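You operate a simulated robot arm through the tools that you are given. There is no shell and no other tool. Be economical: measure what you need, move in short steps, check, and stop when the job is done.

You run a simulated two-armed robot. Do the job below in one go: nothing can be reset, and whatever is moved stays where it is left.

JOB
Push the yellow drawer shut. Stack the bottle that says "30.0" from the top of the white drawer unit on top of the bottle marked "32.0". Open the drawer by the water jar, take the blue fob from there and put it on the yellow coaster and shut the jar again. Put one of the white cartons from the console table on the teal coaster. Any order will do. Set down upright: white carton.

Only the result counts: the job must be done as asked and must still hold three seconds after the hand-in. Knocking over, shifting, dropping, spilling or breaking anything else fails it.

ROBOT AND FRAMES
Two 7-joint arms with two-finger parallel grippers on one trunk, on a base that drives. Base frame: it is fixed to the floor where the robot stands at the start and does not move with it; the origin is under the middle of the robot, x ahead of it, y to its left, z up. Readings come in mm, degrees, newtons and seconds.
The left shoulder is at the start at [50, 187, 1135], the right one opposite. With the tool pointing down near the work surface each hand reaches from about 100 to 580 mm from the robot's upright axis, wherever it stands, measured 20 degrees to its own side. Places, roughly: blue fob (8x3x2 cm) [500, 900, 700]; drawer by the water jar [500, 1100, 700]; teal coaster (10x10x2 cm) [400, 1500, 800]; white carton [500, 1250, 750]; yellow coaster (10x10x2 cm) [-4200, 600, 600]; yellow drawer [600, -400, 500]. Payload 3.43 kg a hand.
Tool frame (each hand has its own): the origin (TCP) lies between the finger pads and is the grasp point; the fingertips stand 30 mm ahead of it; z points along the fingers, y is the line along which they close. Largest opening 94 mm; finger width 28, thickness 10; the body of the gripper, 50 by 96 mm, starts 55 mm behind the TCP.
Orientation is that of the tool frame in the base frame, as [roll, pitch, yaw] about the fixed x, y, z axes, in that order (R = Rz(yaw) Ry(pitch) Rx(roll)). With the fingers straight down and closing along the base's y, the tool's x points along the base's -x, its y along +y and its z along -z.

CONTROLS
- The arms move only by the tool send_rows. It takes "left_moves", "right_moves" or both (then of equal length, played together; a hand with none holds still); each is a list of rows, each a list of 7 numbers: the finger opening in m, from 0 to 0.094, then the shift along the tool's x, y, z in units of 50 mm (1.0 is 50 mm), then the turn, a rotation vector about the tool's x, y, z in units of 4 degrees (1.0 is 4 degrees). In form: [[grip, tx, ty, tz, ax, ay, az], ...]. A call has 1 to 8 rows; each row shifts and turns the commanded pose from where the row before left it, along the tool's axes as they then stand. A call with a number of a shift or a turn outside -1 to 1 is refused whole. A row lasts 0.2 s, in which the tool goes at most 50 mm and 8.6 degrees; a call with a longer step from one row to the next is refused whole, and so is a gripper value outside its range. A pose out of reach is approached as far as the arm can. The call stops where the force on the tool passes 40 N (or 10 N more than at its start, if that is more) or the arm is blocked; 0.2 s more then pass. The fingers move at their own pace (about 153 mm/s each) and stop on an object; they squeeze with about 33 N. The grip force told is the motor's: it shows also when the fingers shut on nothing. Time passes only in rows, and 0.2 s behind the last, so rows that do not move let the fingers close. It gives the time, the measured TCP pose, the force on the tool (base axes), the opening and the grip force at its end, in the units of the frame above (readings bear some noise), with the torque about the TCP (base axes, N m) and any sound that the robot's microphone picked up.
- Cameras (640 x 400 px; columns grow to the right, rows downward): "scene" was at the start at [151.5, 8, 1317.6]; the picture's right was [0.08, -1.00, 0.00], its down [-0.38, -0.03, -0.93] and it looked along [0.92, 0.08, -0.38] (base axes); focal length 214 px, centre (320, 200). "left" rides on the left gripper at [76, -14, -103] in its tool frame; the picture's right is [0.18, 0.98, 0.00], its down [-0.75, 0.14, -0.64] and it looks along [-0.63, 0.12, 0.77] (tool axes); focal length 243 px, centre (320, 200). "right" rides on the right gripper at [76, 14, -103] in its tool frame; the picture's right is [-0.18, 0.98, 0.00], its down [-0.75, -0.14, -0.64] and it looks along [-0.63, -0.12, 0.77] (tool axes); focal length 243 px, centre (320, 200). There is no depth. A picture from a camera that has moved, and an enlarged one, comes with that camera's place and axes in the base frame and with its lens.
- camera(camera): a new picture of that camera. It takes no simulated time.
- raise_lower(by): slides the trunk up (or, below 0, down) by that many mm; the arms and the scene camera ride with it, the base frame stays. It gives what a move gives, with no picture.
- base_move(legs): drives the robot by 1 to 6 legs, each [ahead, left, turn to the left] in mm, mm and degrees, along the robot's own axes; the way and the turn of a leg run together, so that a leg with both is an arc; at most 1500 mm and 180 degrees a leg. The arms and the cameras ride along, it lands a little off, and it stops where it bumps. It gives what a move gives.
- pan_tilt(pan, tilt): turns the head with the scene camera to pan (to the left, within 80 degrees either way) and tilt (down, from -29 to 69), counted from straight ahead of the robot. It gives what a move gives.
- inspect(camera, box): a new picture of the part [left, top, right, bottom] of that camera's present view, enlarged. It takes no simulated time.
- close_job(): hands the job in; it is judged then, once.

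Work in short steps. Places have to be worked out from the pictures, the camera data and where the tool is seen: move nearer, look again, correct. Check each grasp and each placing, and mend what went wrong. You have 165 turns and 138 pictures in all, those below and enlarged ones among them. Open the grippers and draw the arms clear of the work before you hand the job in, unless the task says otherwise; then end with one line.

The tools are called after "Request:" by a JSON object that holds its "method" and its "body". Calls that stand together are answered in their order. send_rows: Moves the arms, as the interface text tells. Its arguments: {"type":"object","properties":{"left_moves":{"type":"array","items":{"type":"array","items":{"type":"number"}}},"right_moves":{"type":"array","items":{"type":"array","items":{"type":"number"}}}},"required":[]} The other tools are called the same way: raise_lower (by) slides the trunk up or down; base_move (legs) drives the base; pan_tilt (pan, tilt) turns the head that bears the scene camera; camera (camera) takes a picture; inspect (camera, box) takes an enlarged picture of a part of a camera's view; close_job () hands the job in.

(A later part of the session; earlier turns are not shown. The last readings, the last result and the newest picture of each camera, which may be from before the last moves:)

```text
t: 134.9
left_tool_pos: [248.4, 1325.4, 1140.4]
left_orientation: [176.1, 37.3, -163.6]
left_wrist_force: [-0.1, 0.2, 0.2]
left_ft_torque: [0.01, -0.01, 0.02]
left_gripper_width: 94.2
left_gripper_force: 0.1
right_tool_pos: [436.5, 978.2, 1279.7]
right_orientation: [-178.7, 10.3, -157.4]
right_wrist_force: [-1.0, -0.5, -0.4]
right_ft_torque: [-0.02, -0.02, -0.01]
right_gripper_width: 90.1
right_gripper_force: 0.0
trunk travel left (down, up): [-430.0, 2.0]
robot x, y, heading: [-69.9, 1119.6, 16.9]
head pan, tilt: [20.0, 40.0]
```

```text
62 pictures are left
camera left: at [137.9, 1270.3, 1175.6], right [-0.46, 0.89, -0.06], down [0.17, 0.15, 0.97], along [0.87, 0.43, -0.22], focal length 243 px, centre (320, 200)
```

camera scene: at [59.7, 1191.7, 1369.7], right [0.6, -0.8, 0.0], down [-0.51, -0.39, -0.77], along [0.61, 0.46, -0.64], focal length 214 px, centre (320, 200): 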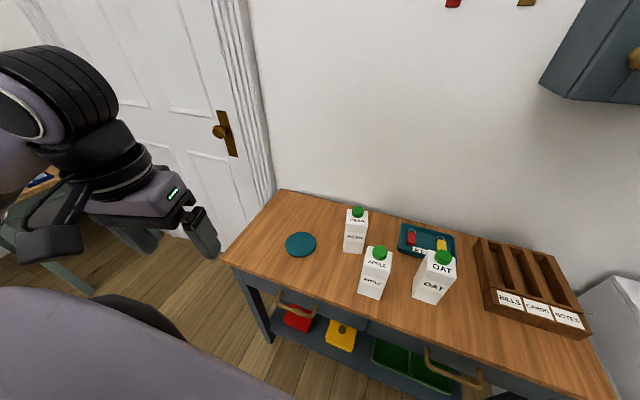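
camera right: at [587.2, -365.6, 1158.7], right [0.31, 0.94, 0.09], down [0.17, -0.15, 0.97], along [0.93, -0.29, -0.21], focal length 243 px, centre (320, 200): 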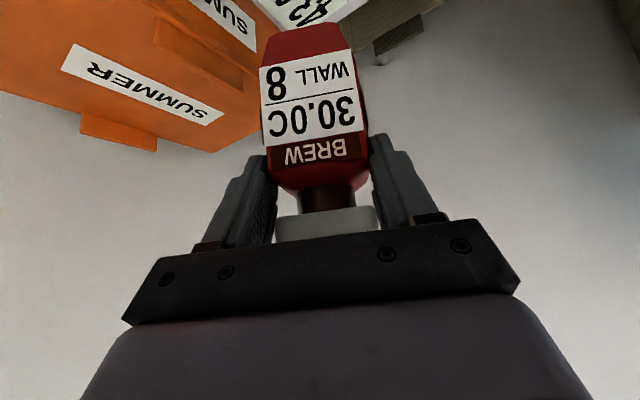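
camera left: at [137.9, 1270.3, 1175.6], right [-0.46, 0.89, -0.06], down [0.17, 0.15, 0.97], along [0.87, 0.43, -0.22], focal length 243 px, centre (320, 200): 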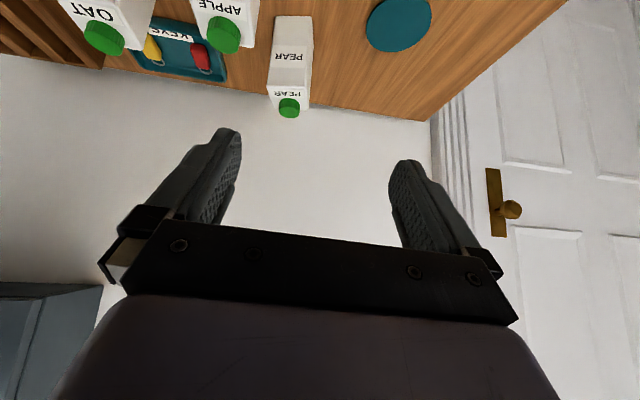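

Carton tops are at z≈980 (cartons ~130 mm tall). APPLE, at ≈[358,1257], has the clearest approach; I zoom in to see its rotation and width.

Request:
{"method": "inspect", "body": {"camera": "scene", "box": [280, 190, 480, 320]}}

Request:
{"method": "inspect", "body": {"camera": "left", "box": [60, 0, 320, 120]}}

```text
3.08 times, centred on (380, 255) of scene
camera zoom: at [59.5, 1191.8, 1369.7], right [0.6, -0.8, 0.0], down [-0.51, -0.39, -0.77], along [0.61, 0.46, -0.64], focal length 660 px, centre (135, 31)
```

zoom: 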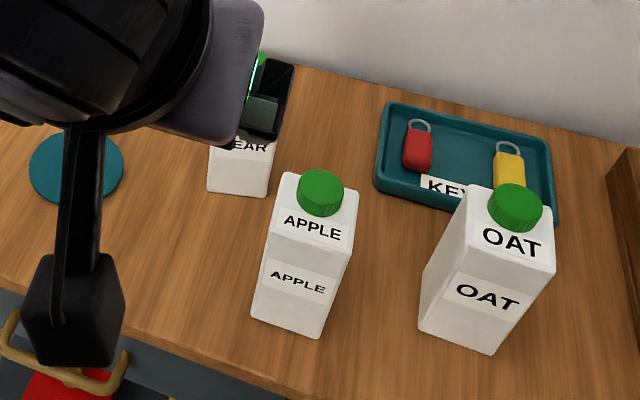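

```text
2.46 times, centred on (190, 60) of left
camera zoom: at [137.9, 1270.3, 1175.6], right [-0.46, 0.89, -0.06], down [0.17, 0.15, 0.97], along [0.87, 0.43, -0.22], focal length 597 px, centre (640, 545)
```

zoom: 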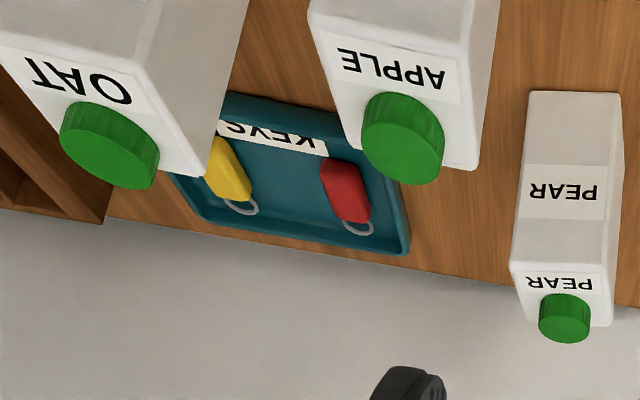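

APPLE: 54 mm wide, turned 13.7°, centre ≈[360,1254], body up to z≈963. I level the roll and move to the pre-grasp point 100 mm back.

Request:
{"method": "send_rows", "body": {"left_moves": [[0.094, 0, 0, 0, 0.97, 0, 0], [0.094, 0.305, -0.498, 0.62, 0, 0, 0], [0.094, 0.305, -0.498, 0.62, 0, 0, 0], [0.094, 0.305, -0.498, 0.62, 0, 0, 0], [0.094, 0.305, -0.498, 0.62, 0, 0, 0]]}}

Request:
{"method": "camera", "body": {"camera": "left"}}

```text
t: 136.1
left_tool_pos: [303.6, 1236.8, 1004.9]
left_orientation: [-180.0, 37.4, -163.6]
left_wrist_force: [-0.4, -0.2, 0.3]
left_ft_torque: [0.02, -0.01, 0.02]
left_gripper_width: 94.1
left_gripper_force: 0.0
right_tool_pos: [436.6, 977.7, 1277.9]
right_orientation: [-178.8, 10.5, -157.5]
right_wrist_force: [0.3, -0.8, -0.8]
right_ft_torque: [0.03, -0.02, 0.0]
right_gripper_width: 89.7
right_gripper_force: 0.2
trunk travel left (down, up): [-430.0, 2.0]
robot x, y, heading: [-64.0, 1121.9, 16.9]
head pan, tilt: [20.0, 40.0]
```

```text
59 pictures are left
camera left: at [189.8, 1189.1, 1040.3], right [-0.42, 0.9, -0.11], down [0.16, 0.2, 0.97], along [0.89, 0.39, -0.23], focal length 243 px, centre (320, 200)
```

left: 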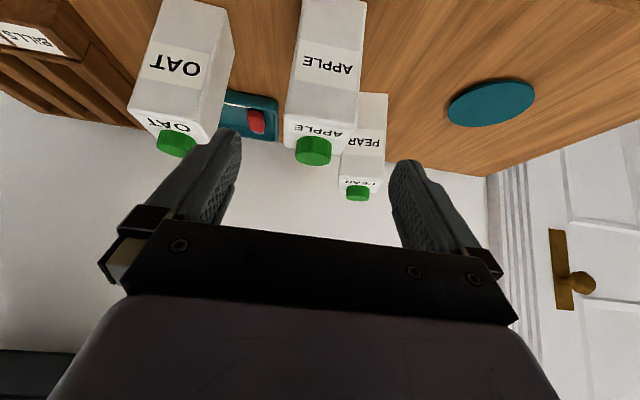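

Column alignment is right, but the rays suggest carton and top are lower/farther than I took (top z≈800). It lies on the same approach line, so I advance 60 mm and re-measure.

Request:
{"method": "send_rows", "body": {"left_moves": [[0.094, 0.04, 0, 0.6, 0, 0, 0], [0.094, 0.04, 0, 0.6, 0, 0, 0]]}}

Request:
{"method": "camera", "body": {"camera": "left"}}

Request:
{"method": "inspect", "body": {"camera": "scene", "box": [280, 190, 480, 320]}}

```text
t: 136.7
left_tool_pos: [335.0, 1248.0, 954.7]
left_orientation: [-179.9, 37.3, -163.7]
left_wrist_force: [0.3, -0.8, -0.5]
left_ft_torque: [-0.03, 0.01, 0.04]
left_gripper_width: 94.1
left_gripper_force: 0.1
right_tool_pos: [435.7, 978.4, 1279.1]
right_orientation: [-178.8, 10.4, -157.4]
right_wrist_force: [-0.2, -0.4, -1.0]
right_ft_torque: [-0.01, 0.03, -0.01]
right_gripper_width: 90.0
right_gripper_force: 0.1
trunk travel left (down, up): [-430.0, 2.0]
robot x, y, heading: [-60.9, 1125.5, 17.0]
head pan, tilt: [20.0, 40.0]
```

```text
58 pictures are left
camera left: at [222.1, 1198.9, 991.2], right [-0.42, 0.9, -0.11], down [0.16, 0.2, 0.97], along [0.89, 0.39, -0.23], focal length 243 px, centre (320, 200)
```

left: 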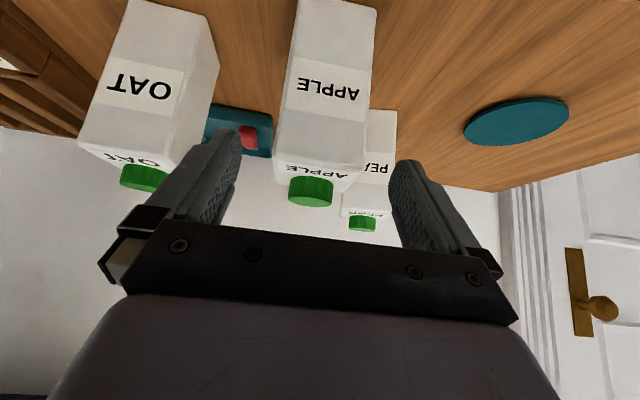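

```text
3.08 times, centred on (380, 255) of scene
camera zoom: at [59.7, 1192.0, 1369.7], right [0.6, -0.8, 0.0], down [-0.51, -0.39, -0.77], along [0.61, 0.46, -0.64], focal length 660 px, centre (135, 31)
```

zoom: 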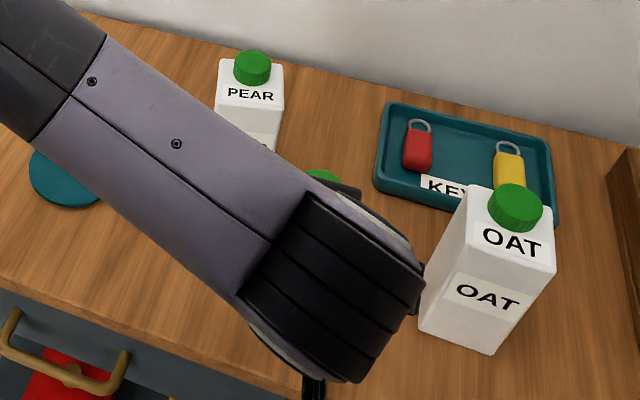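

Now consistent: console top z≈815, APPLE centre ≈[379,1258], 57 mm wide. I advance 83 mm to grip its body and close.

Request:
{"method": "send_rows", "body": {"left_moves": [[0.094, 0.045, -0.02, 0.56, 0, 0, 0], [0.094, 0.045, -0.02, 0.56, 0, 0, 0], [0.094, 0.045, -0.01, 0.54, 0, 0, 0], [0.0, 0, 0, 0, 0, 0, 0], [0.0, 0, 0, 0, 0, 0, 0], [0.0, 0, 0, 0, 0, 0, 0]]}}

Request:
{"method": "camera", "body": {"camera": "left"}}

```text
t: 138.1
left_tool_pos: [378.4, 1257.3, 886.3]
left_orientation: [-179.8, 37.4, -163.5]
left_wrist_force: [0.8, -0.1, 0.4]
left_ft_torque: [0.0, -0.05, -0.01]
left_gripper_width: 66.4
left_gripper_force: 33.1
right_tool_pos: [436.0, 978.2, 1278.6]
right_orientation: [-178.8, 10.4, -157.4]
right_wrist_force: [0.7, -0.3, -0.1]
right_ft_torque: [0.04, -0.04, 0.0]
right_gripper_width: 89.8
right_gripper_force: 0.0
trunk travel left (down, up): [-430.0, 2.0]
robot x, y, heading: [-62.8, 1120.9, 17.0]
head pan, tilt: [20.0, 40.0]
```

```text
56 pictures are left
camera left: at [265.6, 1208.3, 921.3], right [-0.42, 0.9, -0.11], down [0.16, 0.2, 0.97], along [0.89, 0.39, -0.23], focal length 243 px, centre (320, 200)
```

left: 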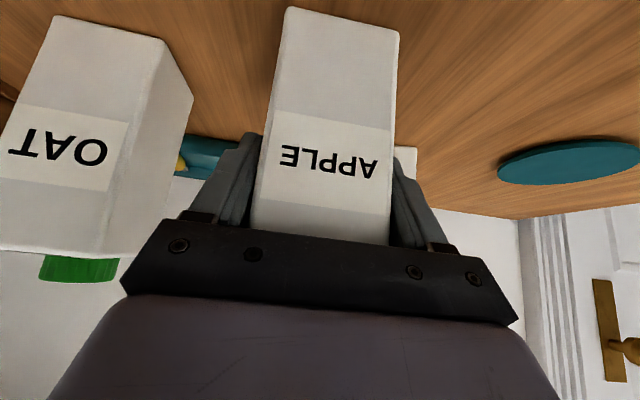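

Gripped (66 mm). I lift it straight up 150 mm and check.

Request:
{"method": "send_rows", "body": {"left_moves": [[0.0, -0.3, 0, -0.4, 0, 0, 0], [0.0, -0.606, 0, -0.795, 0, 0, 0], [0.0, -0.606, 0, -0.795, 0, 0, 0], [0.0, -0.3, 0, -0.4, 0, 0, 0]]}}

Request:
{"method": "base_move", "body": {"legs": [[60, 239, 0]]}}

Request:
{"method": "camera", "body": {"camera": "left"}}

Request:
{"method": "pan_tilt", "body": {"pan": 15, "tilt": 45}}

Request:
{"method": "camera", "body": {"camera": "scene"}}

```text
t: 139.1
left_tool_pos: [378.1, 1255.6, 1034.4]
left_orientation: [-180.0, 37.3, -163.6]
left_wrist_force: [0.6, 0.2, -4.5]
left_ft_torque: [-0.04, 0.04, -0.04]
left_gripper_width: 66.4
left_gripper_force: 33.1
right_tool_pos: [435.6, 979.3, 1278.7]
right_orientation: [-178.8, 10.4, -157.5]
right_wrist_force: [0.2, -0.3, 0.1]
right_ft_torque: [-0.02, 0.01, -0.01]
right_gripper_width: 90.0
right_gripper_force: 0.0
trunk travel left (down, up): [-430.0, 2.0]
robot x, y, heading: [-61.8, 1121.3, 17.1]
head pan, tilt: [20.0, 40.0]
```

```text
t: 140.9
left_tool_pos: [366.6, 1500.9, 1036.0]
left_orientation: [-179.9, 37.4, -163.7]
left_wrist_force: [-0.4, -0.6, -4.6]
left_ft_torque: [-0.02, 0.03, -0.01]
left_gripper_width: 66.3
left_gripper_force: 33.3
right_tool_pos: [424.8, 1222.6, 1278.4]
right_orientation: [-178.7, 10.3, -157.5]
right_wrist_force: [-0.9, 0.5, 0.9]
right_ft_torque: [0.01, -0.02, 0.01]
right_gripper_width: 89.9
right_gripper_force: 0.0
trunk travel left (down, up): [-430.0, 2.0]
robot x, y, heading: [-75.0, 1368.1, 16.6]
head pan, tilt: [20.0, 40.0]
```

```text
55 pictures are left
camera left: at [252.3, 1453.7, 1070.3], right [-0.41, 0.9, -0.11], down [0.16, 0.2, 0.97], along [0.9, 0.38, -0.23], focal length 243 px, centre (320, 200)
```

left: 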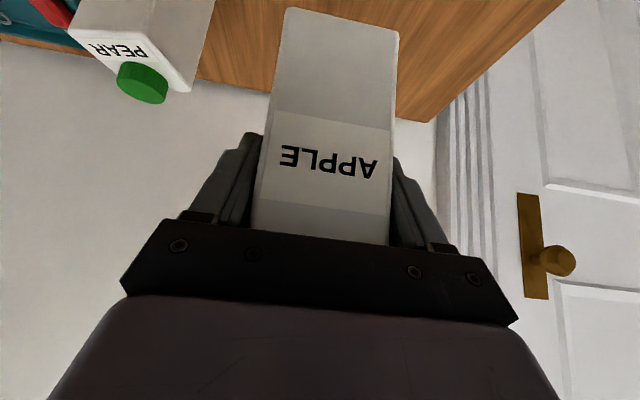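

```text
t: 141.6
left_tool_pos: [365.9, 1500.6, 1035.3]
left_orientation: [-180.0, 37.4, -163.8]
left_wrist_force: [-0.5, -0.3, -4.6]
left_ft_torque: [0.01, 0.05, -0.02]
left_gripper_width: 66.2
left_gripper_force: 33.0
right_tool_pos: [422.9, 1221.9, 1278.9]
right_orientation: [-178.8, 10.5, -157.6]
right_wrist_force: [-0.2, 0.5, 0.1]
right_ft_torque: [-0.02, 0.01, -0.02]
right_gripper_width: 89.8
right_gripper_force: 0.1
trunk travel left (down, up): [-430.0, 2.0]
robot x, y, heading: [-77.8, 1369.1, 16.6]
head pan, tilt: [15.0, 45.0]
```

```text
54 pictures are left
camera scene: at [49.1, 1429.7, 1362.4], right [0.53, -0.85, 0.0], down [-0.6, -0.37, -0.71], along [0.6, 0.37, -0.71], focal length 214 px, centre (320, 200)
```

scene: 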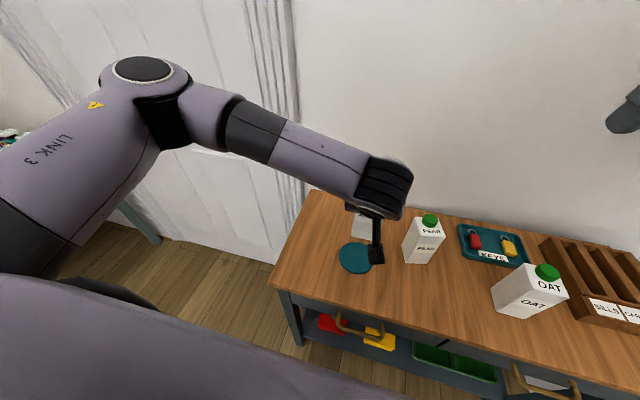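

Coaster centre ≈[375,1509]; the carton's centre sits ~19 mm ahead of the TCP, i.e. ≈[384,1506]. I shift it slightly back and lower 115 mm, then check.

Request:
{"method": "send_rows", "body": {"left_moves": [[0.0, 0.506, 0.036, 0.578, 0, 0, 0], [0.0, 0.506, 0.036, 0.578, 0, 0, 0], [0.0, 0.506, 0.036, 0.578, 0, 0, 0]]}}

Request:
{"method": "camera", "body": {"camera": "left"}}

Request:
{"method": "inspect", "body": {"camera": "scene", "box": [310, 180, 440, 310]}}

```text
t: 142.4
left_tool_pos: [355.8, 1503.0, 921.2]
left_orientation: [-179.8, 37.3, -163.8]
left_wrist_force: [0.0, 0.1, -4.6]
left_ft_torque: [0.01, 0.05, 0.04]
left_gripper_width: 66.0
left_gripper_force: 32.3
right_tool_pos: [424.5, 1223.3, 1279.2]
right_orientation: [-178.8, 10.3, -157.5]
right_wrist_force: [0.9, 0.0, 0.1]
right_ft_torque: [0.0, 0.01, 0.02]
right_gripper_width: 89.7
right_gripper_force: 0.1
trunk travel left (down, up): [-430.0, 2.0]
robot x, y, heading: [-77.2, 1368.2, 17.0]
head pan, tilt: [15.0, 45.0]
```

```text
53 pictures are left
camera left: at [242.8, 1455.7, 956.5], right [-0.41, 0.9, -0.11], down [0.16, 0.2, 0.97], along [0.9, 0.38, -0.23], focal length 243 px, centre (320, 200)
```

left: 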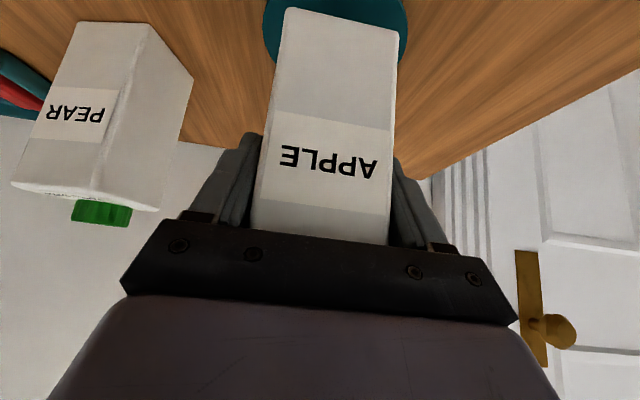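

```text
3.08 times, centred on (375, 245) of scene
camera zoom: at [49.3, 1429.9, 1362.4], right [0.53, -0.85, 0.0], down [-0.6, -0.37, -0.71], along [0.6, 0.37, -0.71], focal length 660 px, centre (151, 62)
```

zoom: 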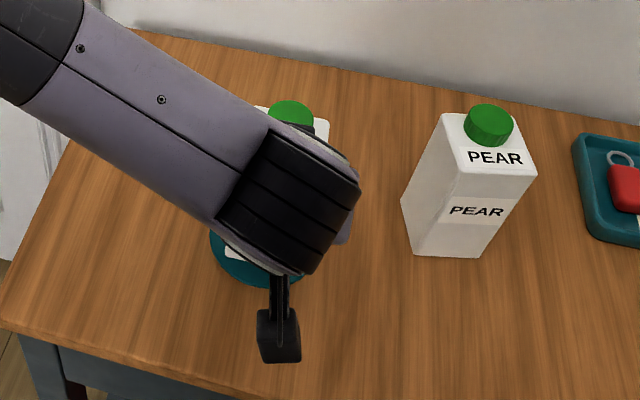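

Lateral alignment is good; the carton should go ~7 mm further forward. I shift and lower 12 mm, watching the force.

Request:
{"method": "send_rows", "body": {"left_moves": [[0.0, -0.01, 0.024, 0.208, 0, 0, 0], [0.0, 0.0485, 0, 0.0636, 0, 0, 0], [0.0, 0, 0, 0, 0, 0, 0]]}}

Request:
{"method": "inspect", "body": {"camera": "left", "box": [240, 0, 440, 120]}}

```text
t: 143.2
left_tool_pos: [362.6, 1506.9, 908.6]
left_orientation: [-179.9, 37.3, -163.8]
left_wrist_force: [-0.4, -0.1, -4.6]
left_ft_torque: [0.0, 0.03, -0.01]
left_gripper_width: 66.1
left_gripper_force: 32.8
right_tool_pos: [424.4, 1221.4, 1279.0]
right_orientation: [-178.8, 10.4, -157.7]
right_wrist_force: [-0.1, 0.1, -0.6]
right_ft_torque: [-0.02, 0.0, -0.01]
right_gripper_width: 90.3
right_gripper_force: 0.0
trunk travel left (down, up): [-430.0, 2.0]
robot x, y, heading: [-76.8, 1373.2, 16.6]
head pan, tilt: [15.0, 45.0]
```

```text
3.20 times, centred on (340, 60) of left
camera zoom: at [249.5, 1459.1, 944.0], right [-0.41, 0.9, -0.11], down [0.16, 0.19, 0.97], along [0.9, 0.38, -0.23], focal length 776 px, centre (256, 648)
```

zoom: 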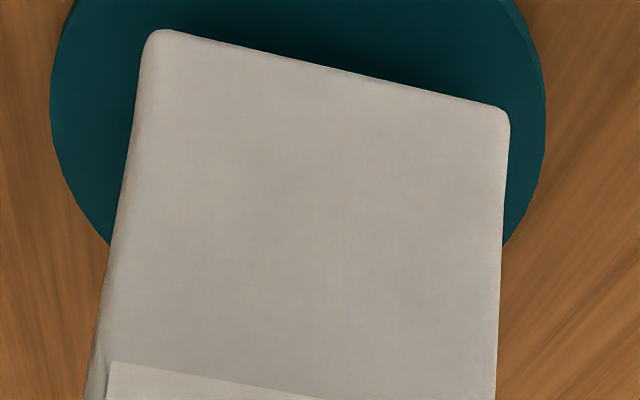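

The carton's base is ~12 mm above the coaster and ~8 mm too far forward by this closer view. I shift back 8 mm and lower until contact.

Request:
{"method": "send_rows", "body": {"left_moves": [[0.0, 0.136, -0.012, -0.103, 0, 0, 0], [0.0, 0.0727, 0, 0.0954, 0, 0, 0], [0.0, 0.0485, 0, 0.0636, 0, 0, 0], [0.0, 0, 0, 0, 0, 0, 0]]}}

Request:
{"method": "inspect", "body": {"camera": "left", "box": [240, 0, 440, 120]}}

```text
t: 144.2
left_tool_pos: [354.6, 1503.1, 899.0]
left_orientation: [-179.9, 37.4, -163.9]
left_wrist_force: [-0.5, -0.9, -4.9]
left_ft_torque: [0.01, 0.05, 0.02]
left_gripper_width: 66.1
left_gripper_force: 33.4
right_tool_pos: [424.3, 1222.5, 1277.8]
right_orientation: [-178.8, 10.4, -157.5]
right_wrist_force: [-0.4, 0.7, 0.7]
right_ft_torque: [-0.05, 0.02, -0.02]
right_gripper_width: 90.0
right_gripper_force: 0.0
trunk travel left (down, up): [-430.0, 2.0]
robot x, y, heading: [-72.2, 1371.2, 16.7]
head pan, tilt: [15.0, 45.0]
```

```text
3.20 times, centred on (340, 60) of left
camera zoom: at [241.2, 1456.4, 933.4], right [-0.41, 0.9, -0.11], down [0.16, 0.19, 0.97], along [0.9, 0.38, -0.23], focal length 776 px, centre (256, 648)
```

zoom: 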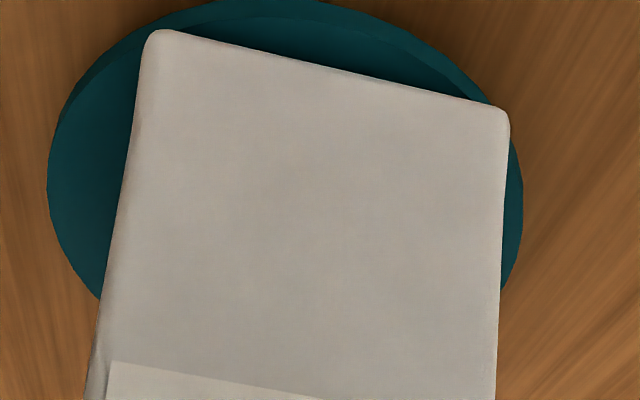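

Nearly down and centred within ~6 mm. I go back 3 mm more and lower a few more millimetres to contact.

Request:
{"method": "send_rows", "body": {"left_moves": [[0.0, 0.05, -0.01, -0.038, 0, 0, 0], [0.0, 0.0364, 0, 0.0477, 0, 0, 0], [0.0, 0.0242, 0, 0.0318, 0, 0, 0], [0.0, 0, 0, 0, 0, 0, 0]]}}

```text
t: 145.2
left_tool_pos: [352.4, 1501.7, 895.9]
left_orientation: [-179.9, 37.7, -163.8]
left_wrist_force: [-5.0, 2.9, 18.6]
left_ft_torque: [0.18, 0.3, -0.01]
left_gripper_width: 66.3
left_gripper_force: 33.5
right_tool_pos: [421.4, 1222.3, 1279.1]
right_orientation: [-178.8, 10.5, -157.7]
right_wrist_force: [0.1, -0.3, -0.5]
right_ft_torque: [-0.04, -0.01, 0.01]
right_gripper_width: 90.1
right_gripper_force: 0.1
trunk travel left (down, up): [-430.0, 2.0]
robot x, y, heading: [-81.0, 1367.0, 16.8]
head pan, tilt: [15.0, 45.0]
```

Firm contact (TCP 10 mm above its height on the bare top, i.e. the coaster's thickness). I ease up 2 mm, release and back off.

Request:
{"method": "send_rows", "body": {"left_moves": [[0.0, -0.03, 0, -0.04, 0, 0, 0], [0.0, 0, 0, 0, 0, 0, 0], [0.072, 0, 0, 0, 0, 0, 0], [0.084, 0, 0, 0, 0, 0, 0], [0.094, 0, 0, 0, 0, 0, 0], [0.094, 0, 0, -0.5, 0, 0, 0], [0.094, 0, 0, -0.9, 0, 0, 0], [0.094, 0, 0, -0.9, 0, 0, 0]]}}

Request:
{"method": "camera", "body": {"camera": "left"}}

```text
t: 147.0
left_tool_pos: [284.6, 1483.7, 986.5]
left_orientation: [180.0, 37.2, -163.8]
left_wrist_force: [0.3, -0.4, -0.9]
left_ft_torque: [0.02, 0.01, 0.02]
left_gripper_width: 93.9
left_gripper_force: 0.0
right_tool_pos: [423.8, 1222.3, 1277.6]
right_orientation: [-178.8, 10.4, -157.6]
right_wrist_force: [-0.2, -0.4, 0.3]
right_ft_torque: [-0.01, -0.01, 0.03]
right_gripper_width: 90.0
right_gripper_force: 0.0
trunk travel left (down, up): [-430.0, 2.0]
robot x, y, heading: [-78.8, 1370.4, 16.8]
head pan, tilt: [15.0, 45.0]
```

```text
49 pictures are left
camera left: at [171.1, 1436.0, 1022.4], right [-0.41, 0.9, -0.11], down [0.16, 0.19, 0.97], along [0.9, 0.38, -0.23], focal length 243 px, centre (320, 200)
```

left: 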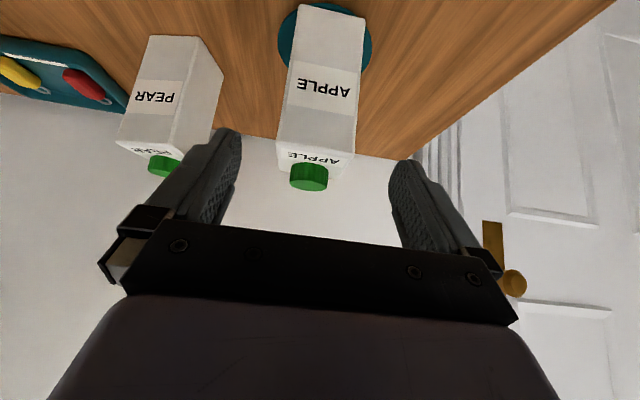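

The carton stands upright on the teal coaster. Now the drawer: I raise the left hand, then drive back and right so the right drawer's handle (≈[382,1013,689]) is ahead-right.

Request:
{"method": "send_rows", "body": {"left_moves": [[0.094, -0.606, 0, -0.795, 0, 0, 0], [0.094, -0.606, 0, -0.795, 0, 0, 0], [0.094, -0.606, 0, -0.795, 0, 0, 0]], "right_moves": [[0.09, 0, 0, 0, 0, 1, -1], [0.09, 0, 0, 0, 0, 1, -1], [0.09, 0, 0, 0, 0, 0.5, -1]]}}

Request:
{"method": "base_move", "body": {"legs": [[-91, -322, 0]]}}

Request:
{"method": "send_rows", "body": {"right_moves": [[0.09, 0, 0, 0, 0, 0, -1], [0.09, 0, 0, 0, 0, 0, -1], [0.09, 0, 0, 0, 0, 0, -1], [0.09, 0, 0, 0, 0, 0, -1], [0.09, 0, 0, 0, 0, 0, -1], [0.09, 0, 0, 0, 0, 0, -1], [0.09, 0, 0, 0, 0, 0, -1], [0.09, 0, 0, 0, 0, 0, -1]]}}

Request:
{"method": "send_rows", "body": {"right_moves": [[0.09, 0, 0, 0, 0, 0, -1], [0.09, 0, 0, 0, 0, 0, -1], [0.09, 0, 0, 0, 0, 0, -1], [0.09, 0, 0, 0, 0, 0, -1], [0.09, 0, 0, 0, 0, 0, -1], [0.09, 0, 0, 0, 0, 0, -1], [0.09, 0, 0, 0, 0, 0, -1], [0.09, 0, 0, 0, 0, 0, -1]]}}

Request:
{"method": "pan_tilt", "body": {"pan": -10, "tilt": 50}}

Request:
{"method": "camera", "body": {"camera": "scene"}}

```text
t: 147.8
left_tool_pos: [284.2, 1483.1, 1136.6]
left_orientation: [180.0, 37.4, -163.9]
left_wrist_force: [0.1, 0.0, -0.4]
left_ft_torque: [-0.02, 0.0, 0.0]
left_gripper_width: 94.2
left_gripper_force: 0.1
right_tool_pos: [421.9, 1222.8, 1278.6]
right_orientation: [-178.0, -0.1, -145.9]
right_wrist_force: [-0.1, -0.9, -0.3]
right_ft_torque: [-0.02, 0.0, -0.02]
right_gripper_width: 90.0
right_gripper_force: 0.0
trunk travel left (down, up): [-430.0, 2.0]
robot x, y, heading: [-74.3, 1370.6, 16.5]
head pan, tilt: [15.0, 45.0]
```

```text
t: 149.9
left_tool_pos: [288.1, 1152.9, 1136.8]
left_orientation: [180.0, 37.3, -164.1]
left_wrist_force: [0.6, 1.1, 0.6]
left_ft_torque: [0.01, -0.01, 0.02]
left_gripper_width: 93.9
left_gripper_force: 0.2
right_tool_pos: [427.6, 889.7, 1277.7]
right_orientation: [-177.9, 0.0, -146.1]
right_wrist_force: [1.3, 0.4, -1.3]
right_ft_torque: [0.01, 0.0, 0.02]
right_gripper_width: 90.1
right_gripper_force: 0.0
trunk travel left (down, up): [-430.0, 2.0]
robot x, y, heading: [-73.9, 1039.7, 16.5]
head pan, tilt: [15.0, 45.0]
```

```text
t: 151.8
left_tool_pos: [288.2, 1152.8, 1136.7]
left_orientation: [-179.7, 37.3, -164.0]
left_wrist_force: [-0.5, 0.4, -0.3]
left_ft_torque: [0.0, 0.0, -0.04]
left_gripper_width: 94.2
left_gripper_force: 0.1
right_tool_pos: [381.2, 917.3, 1256.5]
right_orientation: [-178.1, -1.0, -114.1]
right_wrist_force: [-0.4, 0.6, 0.5]
right_ft_torque: [-0.01, 0.01, 0.04]
right_gripper_width: 89.9
right_gripper_force: 0.1
right hand out of reach, approached as far as the arm can: row 5, 6, 7, 8
trunk travel left (down, up): [-430.0, 2.0]
robot x, y, heading: [-70.6, 1036.4, 16.7]
head pan, tilt: [15.0, 45.0]
```

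```text
t: 153.6
left_tool_pos: [288.4, 1153.3, 1136.8]
left_orientation: [-179.9, 37.3, -164.0]
left_wrist_force: [0.5, -0.3, -1.5]
left_ft_torque: [0.02, -0.02, -0.01]
left_gripper_width: 94.1
left_gripper_force: 0.0
right_tool_pos: [257.2, 964.9, 1252.6]
right_orientation: [-179.0, -2.0, -82.1]
right_wrist_force: [-0.3, -0.5, -0.2]
right_ft_torque: [0.02, 0.02, -0.01]
right_gripper_width: 90.0
right_gripper_force: 0.1
right hand out of reach, approached as far as the arm can: row 1, 2, 3, 4, 5, 6, 7, 8
trunk travel left (down, up): [-430.0, 2.0]
robot x, y, heading: [-70.0, 1039.5, 16.7]
head pan, tilt: [15.0, 45.0]
```

```text
t: 154.4
left_tool_pos: [289.9, 1152.4, 1136.0]
left_orientation: [-179.9, 37.3, -164.0]
left_wrist_force: [-0.1, 0.7, 0.4]
left_ft_torque: [-0.03, -0.02, 0.01]
left_gripper_width: 93.9
left_gripper_force: 0.0
right_tool_pos: [257.6, 964.9, 1252.2]
right_orientation: [-179.1, -1.8, -82.3]
right_wrist_force: [0.3, -0.2, 0.4]
right_ft_torque: [0.01, 0.02, -0.01]
right_gripper_width: 90.0
right_gripper_force: 0.1
trunk travel left (down, up): [-430.0, 2.0]
robot x, y, heading: [-71.1, 1038.8, 16.8]
head pan, tilt: [-10.0, 50.0]
```

```text
48 pictures are left
camera scene: at [60.0, 1065.9, 1355.5], right [0.12, -0.99, 0.0], down [-0.76, -0.09, -0.64], along [0.64, 0.07, -0.77], focal length 214 px, centre (320, 200)
```

scene: 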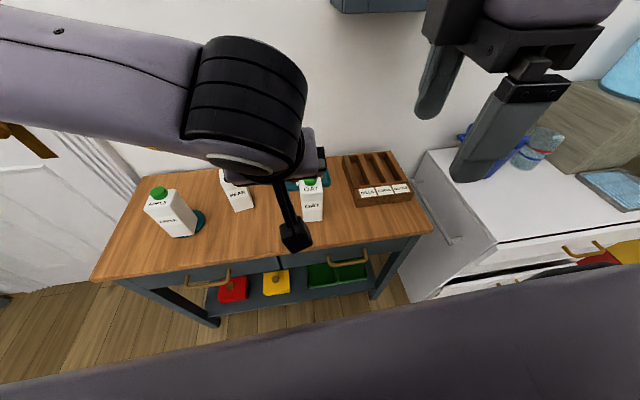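

In this view the carton seems off-centre on its coaster; I zoom in to check.

Request:
{"method": "inspect", "body": {"camera": "scene", "box": [130, 170, 240, 250]}}

Request:
{"method": "inspect", "body": {"camera": "scene", "box": [270, 220, 420, 320]}}

```text
5.00 times, centred on (185, 210) of scene
camera zoom: at [60.0, 1065.9, 1355.5], right [0.12, -0.99, 0.0], down [-0.76, -0.09, -0.64], along [0.64, 0.07, -0.77], focal length 1072 px, centre (995, 150)
```

zoom: 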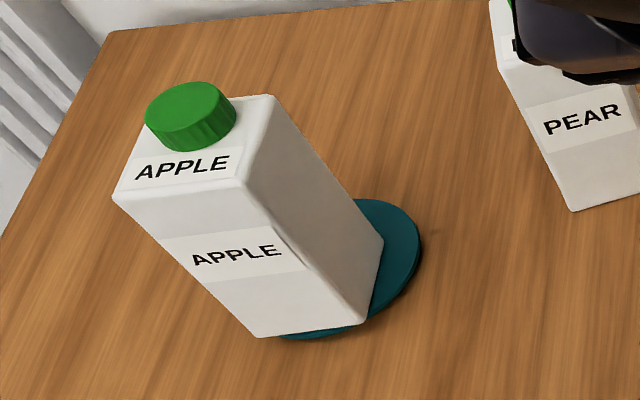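

```text
4.00 times, centred on (345, 270) of scene
camera zoom: at [60.0, 1065.9, 1355.5], right [0.12, -0.99, 0.0], down [-0.76, -0.09, -0.64], along [0.64, 0.07, -0.77], focal length 858 px, centre (220, -80)
```

zoom: 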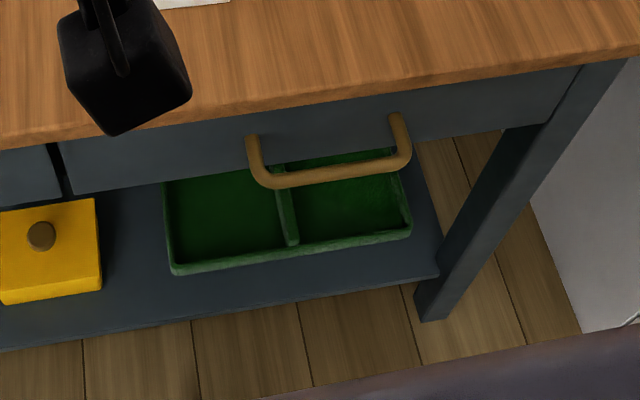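

The carton is on the coaster but ~18 mm off-centre; I'll re-centre it later. Now I lower the right hand in front of the console, fingers straddling fore-aft, to view the drawer handle closely.

Request:
{"method": "send_rows", "body": {"right_moves": [[0.09, -0.075, -0.094, 0.95, 0, 0, -1], [0.09, -0.075, -0.094, 0.95, 0, 0, -1], [0.09, -0.075, -0.094, 0.95, 0, 0, 0], [0.09, -0.075, -0.094, 0.95, 0, 0, 0], [0.09, -0.075, -0.094, 0.95, 0, 0, 0], [0.09, -0.075, -0.094, 0.95, 0, 0, 0], [0.09, -0.075, -0.094, 0.95, 0, 0, 0], [0.09, -0.075, -0.094, 0.95, 0, 0, 0]]}}

Request:
{"method": "camera", "body": {"camera": "right"}}

Request:
{"method": "camera", "body": {"camera": "scene"}}

```text
t: 156.2
left_tool_pos: [288.7, 1152.7, 1137.4]
left_orientation: [179.9, 37.4, -164.0]
left_wrist_force: [0.2, 0.4, 0.9]
left_ft_torque: [-0.02, -0.04, 0.01]
left_gripper_width: 94.2
left_gripper_force: 0.1
right_tool_pos: [260.8, 937.0, 922.1]
right_orientation: [-179.1, -1.9, -74.1]
right_wrist_force: [0.8, -0.1, 0.2]
right_ft_torque: [0.03, 0.01, -0.02]
right_gripper_width: 90.1
right_gripper_force: 0.1
right hand out of reach, approached as far as the arm can: row 1, 2, 5, 6, 7, 8
trunk travel left (down, up): [-430.0, 2.0]
robot x, y, heading: [-75.7, 1037.5, 16.6]
head pan, tilt: [-10.0, 50.0]
```

```text
45 pictures are left
camera right: at [264.0, 862.8, 1027.6], right [-1.0, -0.09, -0.02], down [-0.09, 0.78, 0.62], along [-0.04, 0.62, -0.79], focal length 243 px, centre (320, 200)
```

right: 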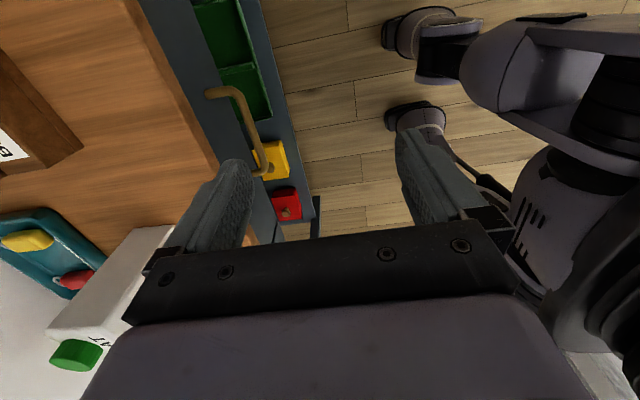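

```text
44 pictures are left
camera scene: at [60.2, 1065.6, 1355.5], right [0.12, -0.99, 0.0], down [-0.76, -0.09, -0.64], along [0.64, 0.07, -0.77], focal length 214 px, centre (320, 200)
```

scene: 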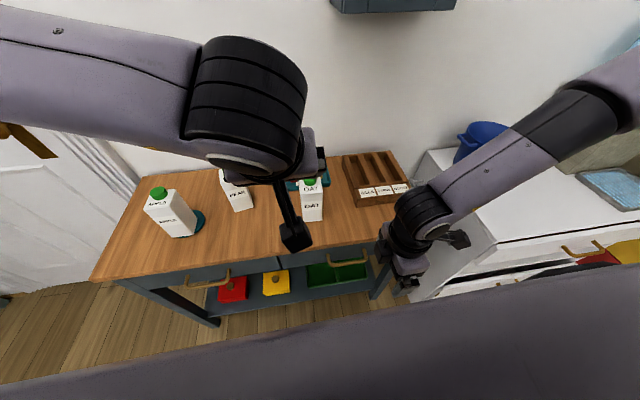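

Handle bar fixed precisely: centre ≈[353,1005,702], the bar ~118 mm long and ~40 mm off the front, with the tabletop edge overhanging 18 mm behind it. I tilt the hand 40° so its body clears the tabletop.

Request:
{"method": "send_rows", "body": {"right_moves": [[0.05, 0, 0, 0, 1, 0, 0], [0.05, 0, 0, 0, 1, 0, 0], [0.05, 0, 0, 0, 1, 0, 0], [0.05, 0, 0, 0, 1, 0, 0], [0.05, 0, 0, 0, 1, 0, 0], [0.05, 0, 0, 0, 1, 0, 0], [0.05, 0, 0, 0, 1, 0, 0], [0.05, 0, 0, 0, 1, 0, 0]]}}

Request:
{"method": "send_rows", "body": {"right_moves": [[0.05, 0, 0, 0, 1, 0, 0], [0.05, 0, 0, 0, 1, 0, 0]]}}

```text
t: 158.0
left_tool_pos: [288.2, 1153.5, 1136.9]
left_orientation: [-179.9, 37.3, -164.1]
left_wrist_force: [-0.2, -0.5, 0.0]
left_ft_torque: [-0.03, -0.01, 0.04]
left_gripper_width: 93.9
left_gripper_force: 0.0
right_tool_pos: [310.3, 927.4, 936.1]
right_orientation: [-147.3, -1.9, -74.0]
right_wrist_force: [-0.3, 0.1, 0.5]
right_ft_torque: [0.03, -0.02, 0.0]
right_gripper_width: 49.7
right_gripper_force: 0.0
right hand out of reach, approached as far as the arm can: row 2, 3, 4, 5, 6, 7, 8
trunk travel left (down, up): [-430.0, 2.0]
robot x, y, heading: [-73.7, 1040.8, 16.8]
head pan, tilt: [-10.0, 50.0]
```

```text
t: 158.6
left_tool_pos: [289.3, 1153.3, 1136.6]
left_orientation: [-179.8, 37.3, -164.0]
left_wrist_force: [0.5, 0.4, 0.4]
left_ft_torque: [0.0, 0.04, 0.0]
left_gripper_width: 94.3
left_gripper_force: 0.0
right_tool_pos: [328.5, 919.2, 940.5]
right_orientation: [-139.3, -2.0, -74.0]
right_wrist_force: [0.2, -0.4, -1.5]
right_ft_torque: [0.0, 0.0, 0.04]
right_gripper_width: 49.8
right_gripper_force: 0.1
right hand out of reach, approached as far as the arm can: row 1, 2
trunk travel left (down, up): [-430.0, 2.0]
robot x, y, heading: [-72.3, 1034.1, 16.8]
head pan, tilt: [-10.0, 50.0]
```

The reachable zone for this wrist pose lies further right, so I shift the base 110 mm left.

Request:
{"method": "base_move", "body": {"legs": [[0, 110, 0]]}}

Request:
{"method": "send_rows", "body": {"right_moves": [[0.05, 0.1, 0.4, 0.5, 0, 0, 0], [0.05, 0.1, 0.4, 0.5, 0, 0, 0]]}}

```text
t: 159.8
left_tool_pos: [257.7, 1258.3, 1138.3]
left_orientation: [-179.9, 37.4, -164.1]
left_wrist_force: [-0.4, 0.4, 0.3]
left_ft_torque: [0.0, 0.02, -0.01]
left_gripper_width: 94.0
left_gripper_force: 0.1
right_tool_pos: [297.0, 1024.5, 942.4]
right_orientation: [-139.4, -2.0, -74.1]
right_wrist_force: [0.3, 0.6, 0.3]
right_ft_torque: [-0.03, 0.01, 0.01]
right_gripper_width: 49.7
right_gripper_force: 0.0
trunk travel left (down, up): [-430.0, 2.0]
robot x, y, heading: [-100.5, 1142.2, 16.8]
head pan, tilt: [-10.0, 50.0]
```

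```text
t: 160.4
left_tool_pos: [258.9, 1256.5, 1136.5]
left_orientation: [-180.0, 37.2, -164.0]
left_wrist_force: [-0.5, 0.0, 0.8]
left_ft_torque: [-0.02, 0.0, -0.01]
left_gripper_width: 93.9
left_gripper_force: 0.1
right_tool_pos: [309.6, 1021.7, 935.8]
right_orientation: [-139.6, -2.1, -74.1]
right_wrist_force: [0.8, -0.5, -0.7]
right_ft_torque: [0.0, 0.0, 0.0]
right_gripper_width: 50.2
right_gripper_force: 0.1
right hand out of reach, approached as far as the arm can: row 1, 2
trunk travel left (down, up): [-430.0, 2.0]
robot x, y, heading: [-107.0, 1140.9, 16.7]
head pan, tilt: [-10.0, 50.0]
```

The arm won't go lower in this pose, so I lower the trunk by 160 mm instead (both arms are over free space here).

Request:
{"method": "raise_lower", "body": {"by": -160}}

Request:
{"method": "camera", "body": {"camera": "right"}}

```text
t: 162.3
left_tool_pos: [258.1, 1256.6, 975.5]
left_orientation: [-180.0, 37.3, -164.0]
left_wrist_force: [0.5, -0.4, -0.2]
left_ft_torque: [0.02, -0.04, 0.01]
left_gripper_width: 94.1
left_gripper_force: 0.1
right_tool_pos: [310.0, 1020.7, 775.4]
right_orientation: [-139.6, -2.1, -74.2]
right_wrist_force: [-0.3, 0.4, -0.3]
right_ft_torque: [0.0, -0.01, 0.0]
right_gripper_width: 49.9
right_gripper_force: 0.1
trunk travel left (down, up): [-270.0, 162.0]
robot x, y, heading: [-108.1, 1145.9, 16.4]
head pan, tilt: [-10.0, 50.0]
```

```text
43 pictures are left
camera right: at [255.8, 929.6, 847.4], right [-0.76, -0.05, -0.64], down [-0.51, 0.66, 0.55], along [0.4, 0.75, -0.53], focal length 243 px, centre (320, 200)
```

right: 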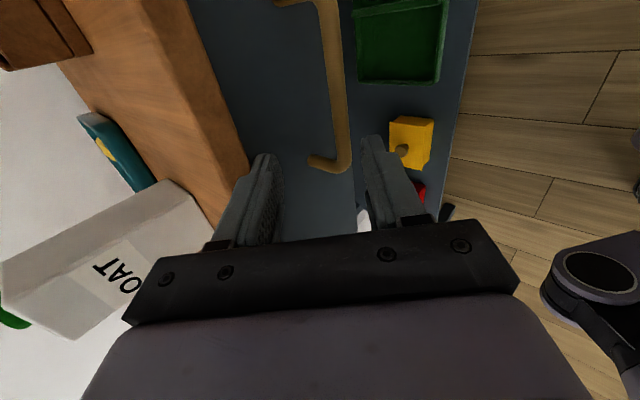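

The bar lies between the finger planes, ~14 mm towards the outer finger. I narrow the opening to 36 mm, shift, and advance 70 mm along the fingers.

Request:
{"method": "send_rows", "body": {"right_moves": [[0.036, 0.3, 0.28, 0, 0, 0, 0], [0.036, 0, 0, 0.45, 0, 0, 0], [0.036, 0, 0, 0.45, 0, 0, 0]]}}

Request:
{"method": "camera", "body": {"camera": "right"}}

```text
t: 163.1
left_tool_pos: [258.6, 1256.8, 977.0]
left_orientation: [-179.9, 37.2, -164.0]
left_wrist_force: [0.2, -0.4, 0.0]
left_ft_torque: [-0.01, -0.01, 0.01]
left_gripper_width: 94.3
left_gripper_force: 0.0
right_tool_pos: [343.8, 1021.0, 761.4]
right_orientation: [-139.8, -2.1, -74.3]
right_wrist_force: [0.3, 0.0, 0.6]
right_ft_torque: [0.02, -0.02, -0.01]
right_gripper_width: 36.2
right_gripper_force: 0.0
right hand out of reach, approached as far as the arm can: row 1, 2, 3
trunk travel left (down, up): [-270.0, 162.0]
robot x, y, heading: [-105.4, 1145.9, 16.6]
head pan, tilt: [-10.0, 50.0]
```

```text
42 pictures are left
camera right: at [288.9, 929.6, 834.0], right [-0.77, -0.05, -0.64], down [-0.51, 0.66, 0.55], along [0.4, 0.75, -0.53], focal length 243 px, centre (320, 200)
```

right: 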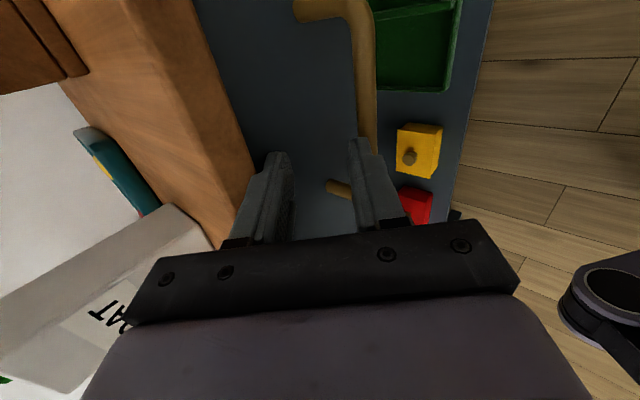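

The outer finger is just above the bar's line; a straight 48 mm descent puts the bar between the pads. I open to 44 mm and lower the trunk.

Request:
{"method": "send_rows", "body": {"right_moves": [[0.044, 0, 0, 0, 0, 0, 0], [0.044, 0, 0, 0, 0, 0, 0]]}}

Request:
{"method": "raise_lower", "body": {"by": -48}}

Request:
{"method": "camera", "body": {"camera": "right"}}

```text
t: 163.7
left_tool_pos: [257.3, 1256.8, 977.4]
left_orientation: [179.9, 37.4, -164.0]
left_wrist_force: [0.1, -0.1, -1.3]
left_ft_torque: [-0.03, -0.01, -0.01]
left_gripper_width: 94.3
left_gripper_force: 0.0
right_tool_pos: [344.5, 1021.6, 761.5]
right_orientation: [-139.8, -2.2, -74.3]
right_wrist_force: [-3.4, -1.1, -2.2]
right_ft_torque: [-0.04, 0.09, 0.03]
right_gripper_width: 41.5
right_gripper_force: 0.1
trunk travel left (down, up): [-270.0, 162.0]
robot x, y, heading: [-104.6, 1144.4, 16.6]
head pan, tilt: [-10.0, 50.0]
```

```text
t: 164.1
left_tool_pos: [255.7, 1256.0, 964.5]
left_orientation: [-179.8, 37.4, -164.1]
left_wrist_force: [0.0, -0.7, 0.3]
left_ft_torque: [0.01, 0.01, -0.01]
left_gripper_width: 94.0
left_gripper_force: 0.0
right_tool_pos: [340.7, 1022.1, 753.3]
right_orientation: [-139.4, -2.2, -74.3]
right_wrist_force: [-8.1, -5.9, 21.2]
right_ft_torque: [-0.04, 0.33, 0.19]
right_gripper_width: 40.0
right_gripper_force: 0.0
trunk travel left (down, up): [-257.0, 174.0]
robot x, y, heading: [-104.9, 1142.7, 16.6]
head pan, tilt: [-10.0, 50.0]
stopped: the force on the tool passed its limit (the readings are from after the stop); the commanded pose is now the measured one
```

```text
41 pictures are left
camera right: at [285.7, 929.5, 825.0], right [-0.76, -0.05, -0.65], down [-0.51, 0.66, 0.55], along [0.4, 0.75, -0.53], focal length 243 px, centre (320, 200)
```

right: 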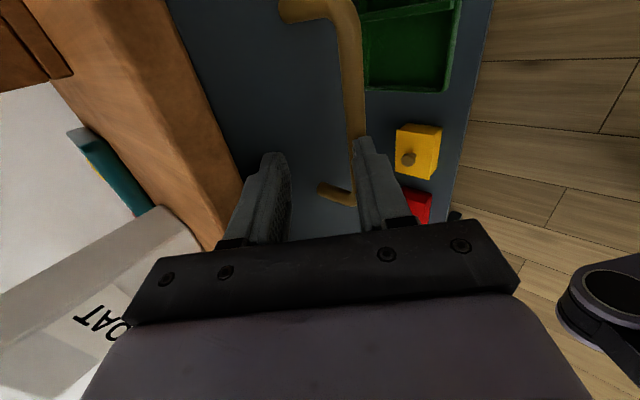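

The outer fingertip is on the bar and the inner finger brushes the tabletop edge. I lift 14 mm, pull back ~12 mm, and lower again.

Request:
{"method": "raise_lower", "body": {"by": 14}}

Request:
{"method": "send_rows", "body": {"right_moves": [[0.044, 0, 0.19, -0.16, 0, 0, 0], [0.044, 0, 0, 0, 0, 0, 0]]}}

Request:
{"method": "raise_lower", "body": {"by": -30}}

Request:
{"method": "camera", "body": {"camera": "right"}}

```text
t: 164.7
left_tool_pos: [257.7, 1257.0, 976.9]
left_orientation: [180.0, 37.3, -164.1]
left_wrist_force: [-0.9, 0.3, 0.2]
left_ft_torque: [0.02, 0.0, 0.01]
left_gripper_width: 94.3
left_gripper_force: 0.2
right_tool_pos: [340.6, 1020.7, 763.8]
right_orientation: [-139.8, -2.2, -74.4]
right_wrist_force: [-3.7, -1.4, -1.6]
right_ft_torque: [0.03, 0.06, -0.07]
right_gripper_width: 41.6
right_gripper_force: 0.1
trunk travel left (down, up): [-271.0, 160.0]
robot x, y, heading: [-103.9, 1139.8, 16.7]
head pan, tilt: [-10.0, 50.0]
```

```text
t: 165.3
left_tool_pos: [257.6, 1256.3, 977.4]
left_orientation: [179.9, 37.3, -164.2]
left_wrist_force: [-0.2, -0.8, -0.9]
left_ft_torque: [0.03, 0.01, -0.03]
left_gripper_width: 93.8
left_gripper_force: 0.0
right_tool_pos: [330.8, 1019.7, 767.2]
right_orientation: [-139.8, -2.3, -74.4]
right_wrist_force: [-0.1, -0.9, -0.4]
right_ft_torque: [-0.03, -0.01, -0.03]
right_gripper_width: 43.9
right_gripper_force: 0.0
trunk travel left (down, up): [-271.0, 160.0]
robot x, y, heading: [-105.3, 1142.9, 16.4]
head pan, tilt: [-10.0, 50.0]
```

```text
t: 166.1
left_tool_pos: [257.6, 1256.4, 947.0]
left_orientation: [-180.0, 37.3, -164.2]
left_wrist_force: [-0.2, -0.4, -0.4]
left_ft_torque: [-0.01, -0.02, 0.02]
left_gripper_width: 94.0
left_gripper_force: 0.1
right_tool_pos: [329.4, 1020.7, 736.9]
right_orientation: [-139.8, -2.2, -74.4]
right_wrist_force: [0.1, 0.6, 0.1]
right_ft_torque: [0.01, -0.03, 0.01]
right_gripper_width: 43.9
right_gripper_force: 0.0
trunk travel left (down, up): [-241.0, 190.0]
robot x, y, heading: [-102.3, 1143.4, 16.3]
head pan, tilt: [-10.0, 50.0]
```

```text
40 pictures are left
camera right: at [275.7, 928.3, 809.6], right [-0.77, -0.05, -0.64], down [-0.5, 0.67, 0.55], along [0.4, 0.74, -0.53], focal length 243 px, centre (320, 200)
```

right: 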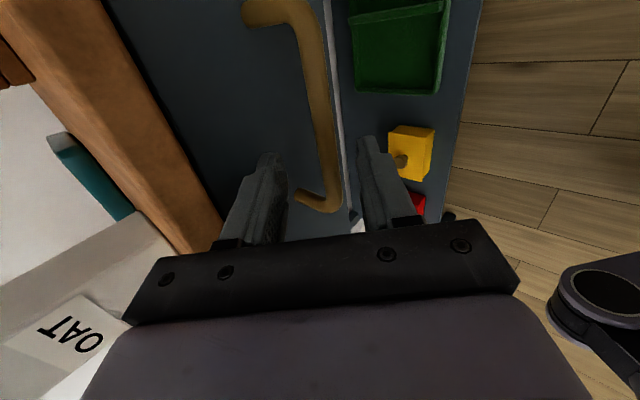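

The bar is now between the fingers but ~40 mm ahead of the grasp point. I lower the trunk 20 mm and move the arm 17 mm forward.

Request:
{"method": "raise_lower", "body": {"by": -20}}

Request:
{"method": "send_rows", "body": {"right_moves": [[0.044, 0, -0.13, 0.112, 0, 0, 0], [0.044, 0, -0.13, 0.112, 0, 0, 0]]}}

Request:
{"method": "camera", "body": {"camera": "right"}}

```text
t: 166.8
left_tool_pos: [257.0, 1256.1, 928.7]
left_orientation: [180.0, 37.4, -164.1]
left_wrist_force: [-0.1, 0.2, 0.5]
left_ft_torque: [0.01, 0.02, 0.03]
left_gripper_width: 94.0
left_gripper_force: 0.0
right_tool_pos: [331.4, 1020.2, 717.1]
right_orientation: [-139.8, -2.4, -74.3]
right_wrist_force: [-0.8, -0.4, 0.3]
right_ft_torque: [0.0, 0.02, 0.0]
right_gripper_width: 43.9
right_gripper_force: 0.1
trunk travel left (down, up): [-221.0, 210.0]
robot x, y, heading: [-101.4, 1142.4, 16.4]
head pan, tilt: [-10.0, 50.0]
```

```text
t: 167.3
left_tool_pos: [255.7, 1256.2, 929.2]
left_orientation: [-179.9, 37.5, -164.1]
left_wrist_force: [0.2, -0.2, -0.7]
left_ft_torque: [0.0, -0.02, 0.0]
left_gripper_width: 93.8
left_gripper_force: 0.1
right_tool_pos: [343.8, 1023.5, 717.3]
right_orientation: [-139.9, -2.4, -74.2]
right_wrist_force: [-22.3, -9.7, 17.0]
right_ft_torque: [0.15, -0.62, -0.06]
right_gripper_width: 39.5
right_gripper_force: 0.1
trunk travel left (down, up): [-221.0, 210.0]
robot x, y, heading: [-108.3, 1145.5, 16.5]
head pan, tilt: [-10.0, 50.0]
```

```text
39 pictures are left
camera right: at [288.6, 931.9, 790.8], right [-0.77, -0.05, -0.64], down [-0.5, 0.67, 0.55], along [0.4, 0.74, -0.54], focal length 243 px, centre (320, 200)
```

right: 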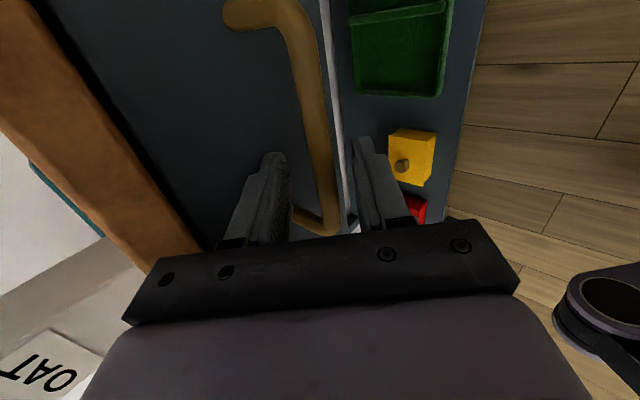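

The inner finger touches the drawer front and the bar is between the pads; I close on the bar.

Request:
{"method": "send_rows", "body": {"right_moves": [[0.0, 0, 0.06, -0.05, 0, 0, 0], [0.0, 0, 0, 0, 0, 0, 0], [0.0, 0, 0, 0, 0, 0, 0]]}}

Request:
{"method": "camera", "body": {"camera": "right"}}

```text
t: 168.2
left_tool_pos: [256.7, 1255.1, 927.1]
left_orientation: [-180.0, 37.4, -164.1]
left_wrist_force: [0.6, 0.5, 0.7]
left_ft_torque: [0.01, 0.04, -0.03]
left_gripper_width: 93.9
left_gripper_force: 0.1
right_tool_pos: [340.5, 1021.8, 716.5]
right_orientation: [-140.2, -2.3, -74.4]
right_wrist_force: [-18.6, -5.2, -3.7]
right_ft_torque: [0.74, 0.29, -0.72]
right_gripper_width: 12.4
right_gripper_force: 44.6
trunk travel left (down, up): [-221.0, 210.0]
robot x, y, heading: [-102.4, 1140.6, 16.7]
head pan, tilt: [-10.0, 50.0]
```

```text
38 pictures are left
camera right: at [286.7, 931.0, 789.1], right [-0.77, -0.05, -0.64], down [-0.5, 0.67, 0.55], along [0.4, 0.74, -0.54], focal length 243 px, centre (320, 200)
```

right: 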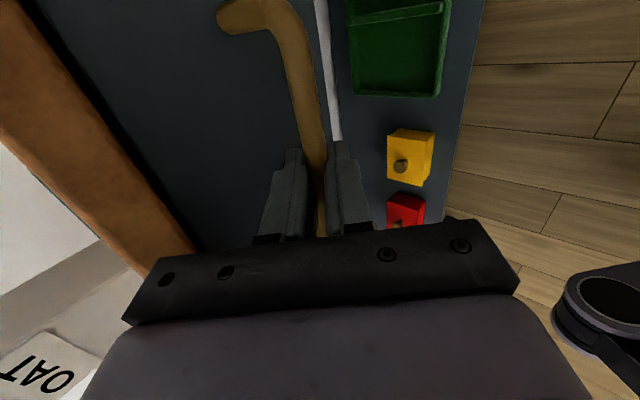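

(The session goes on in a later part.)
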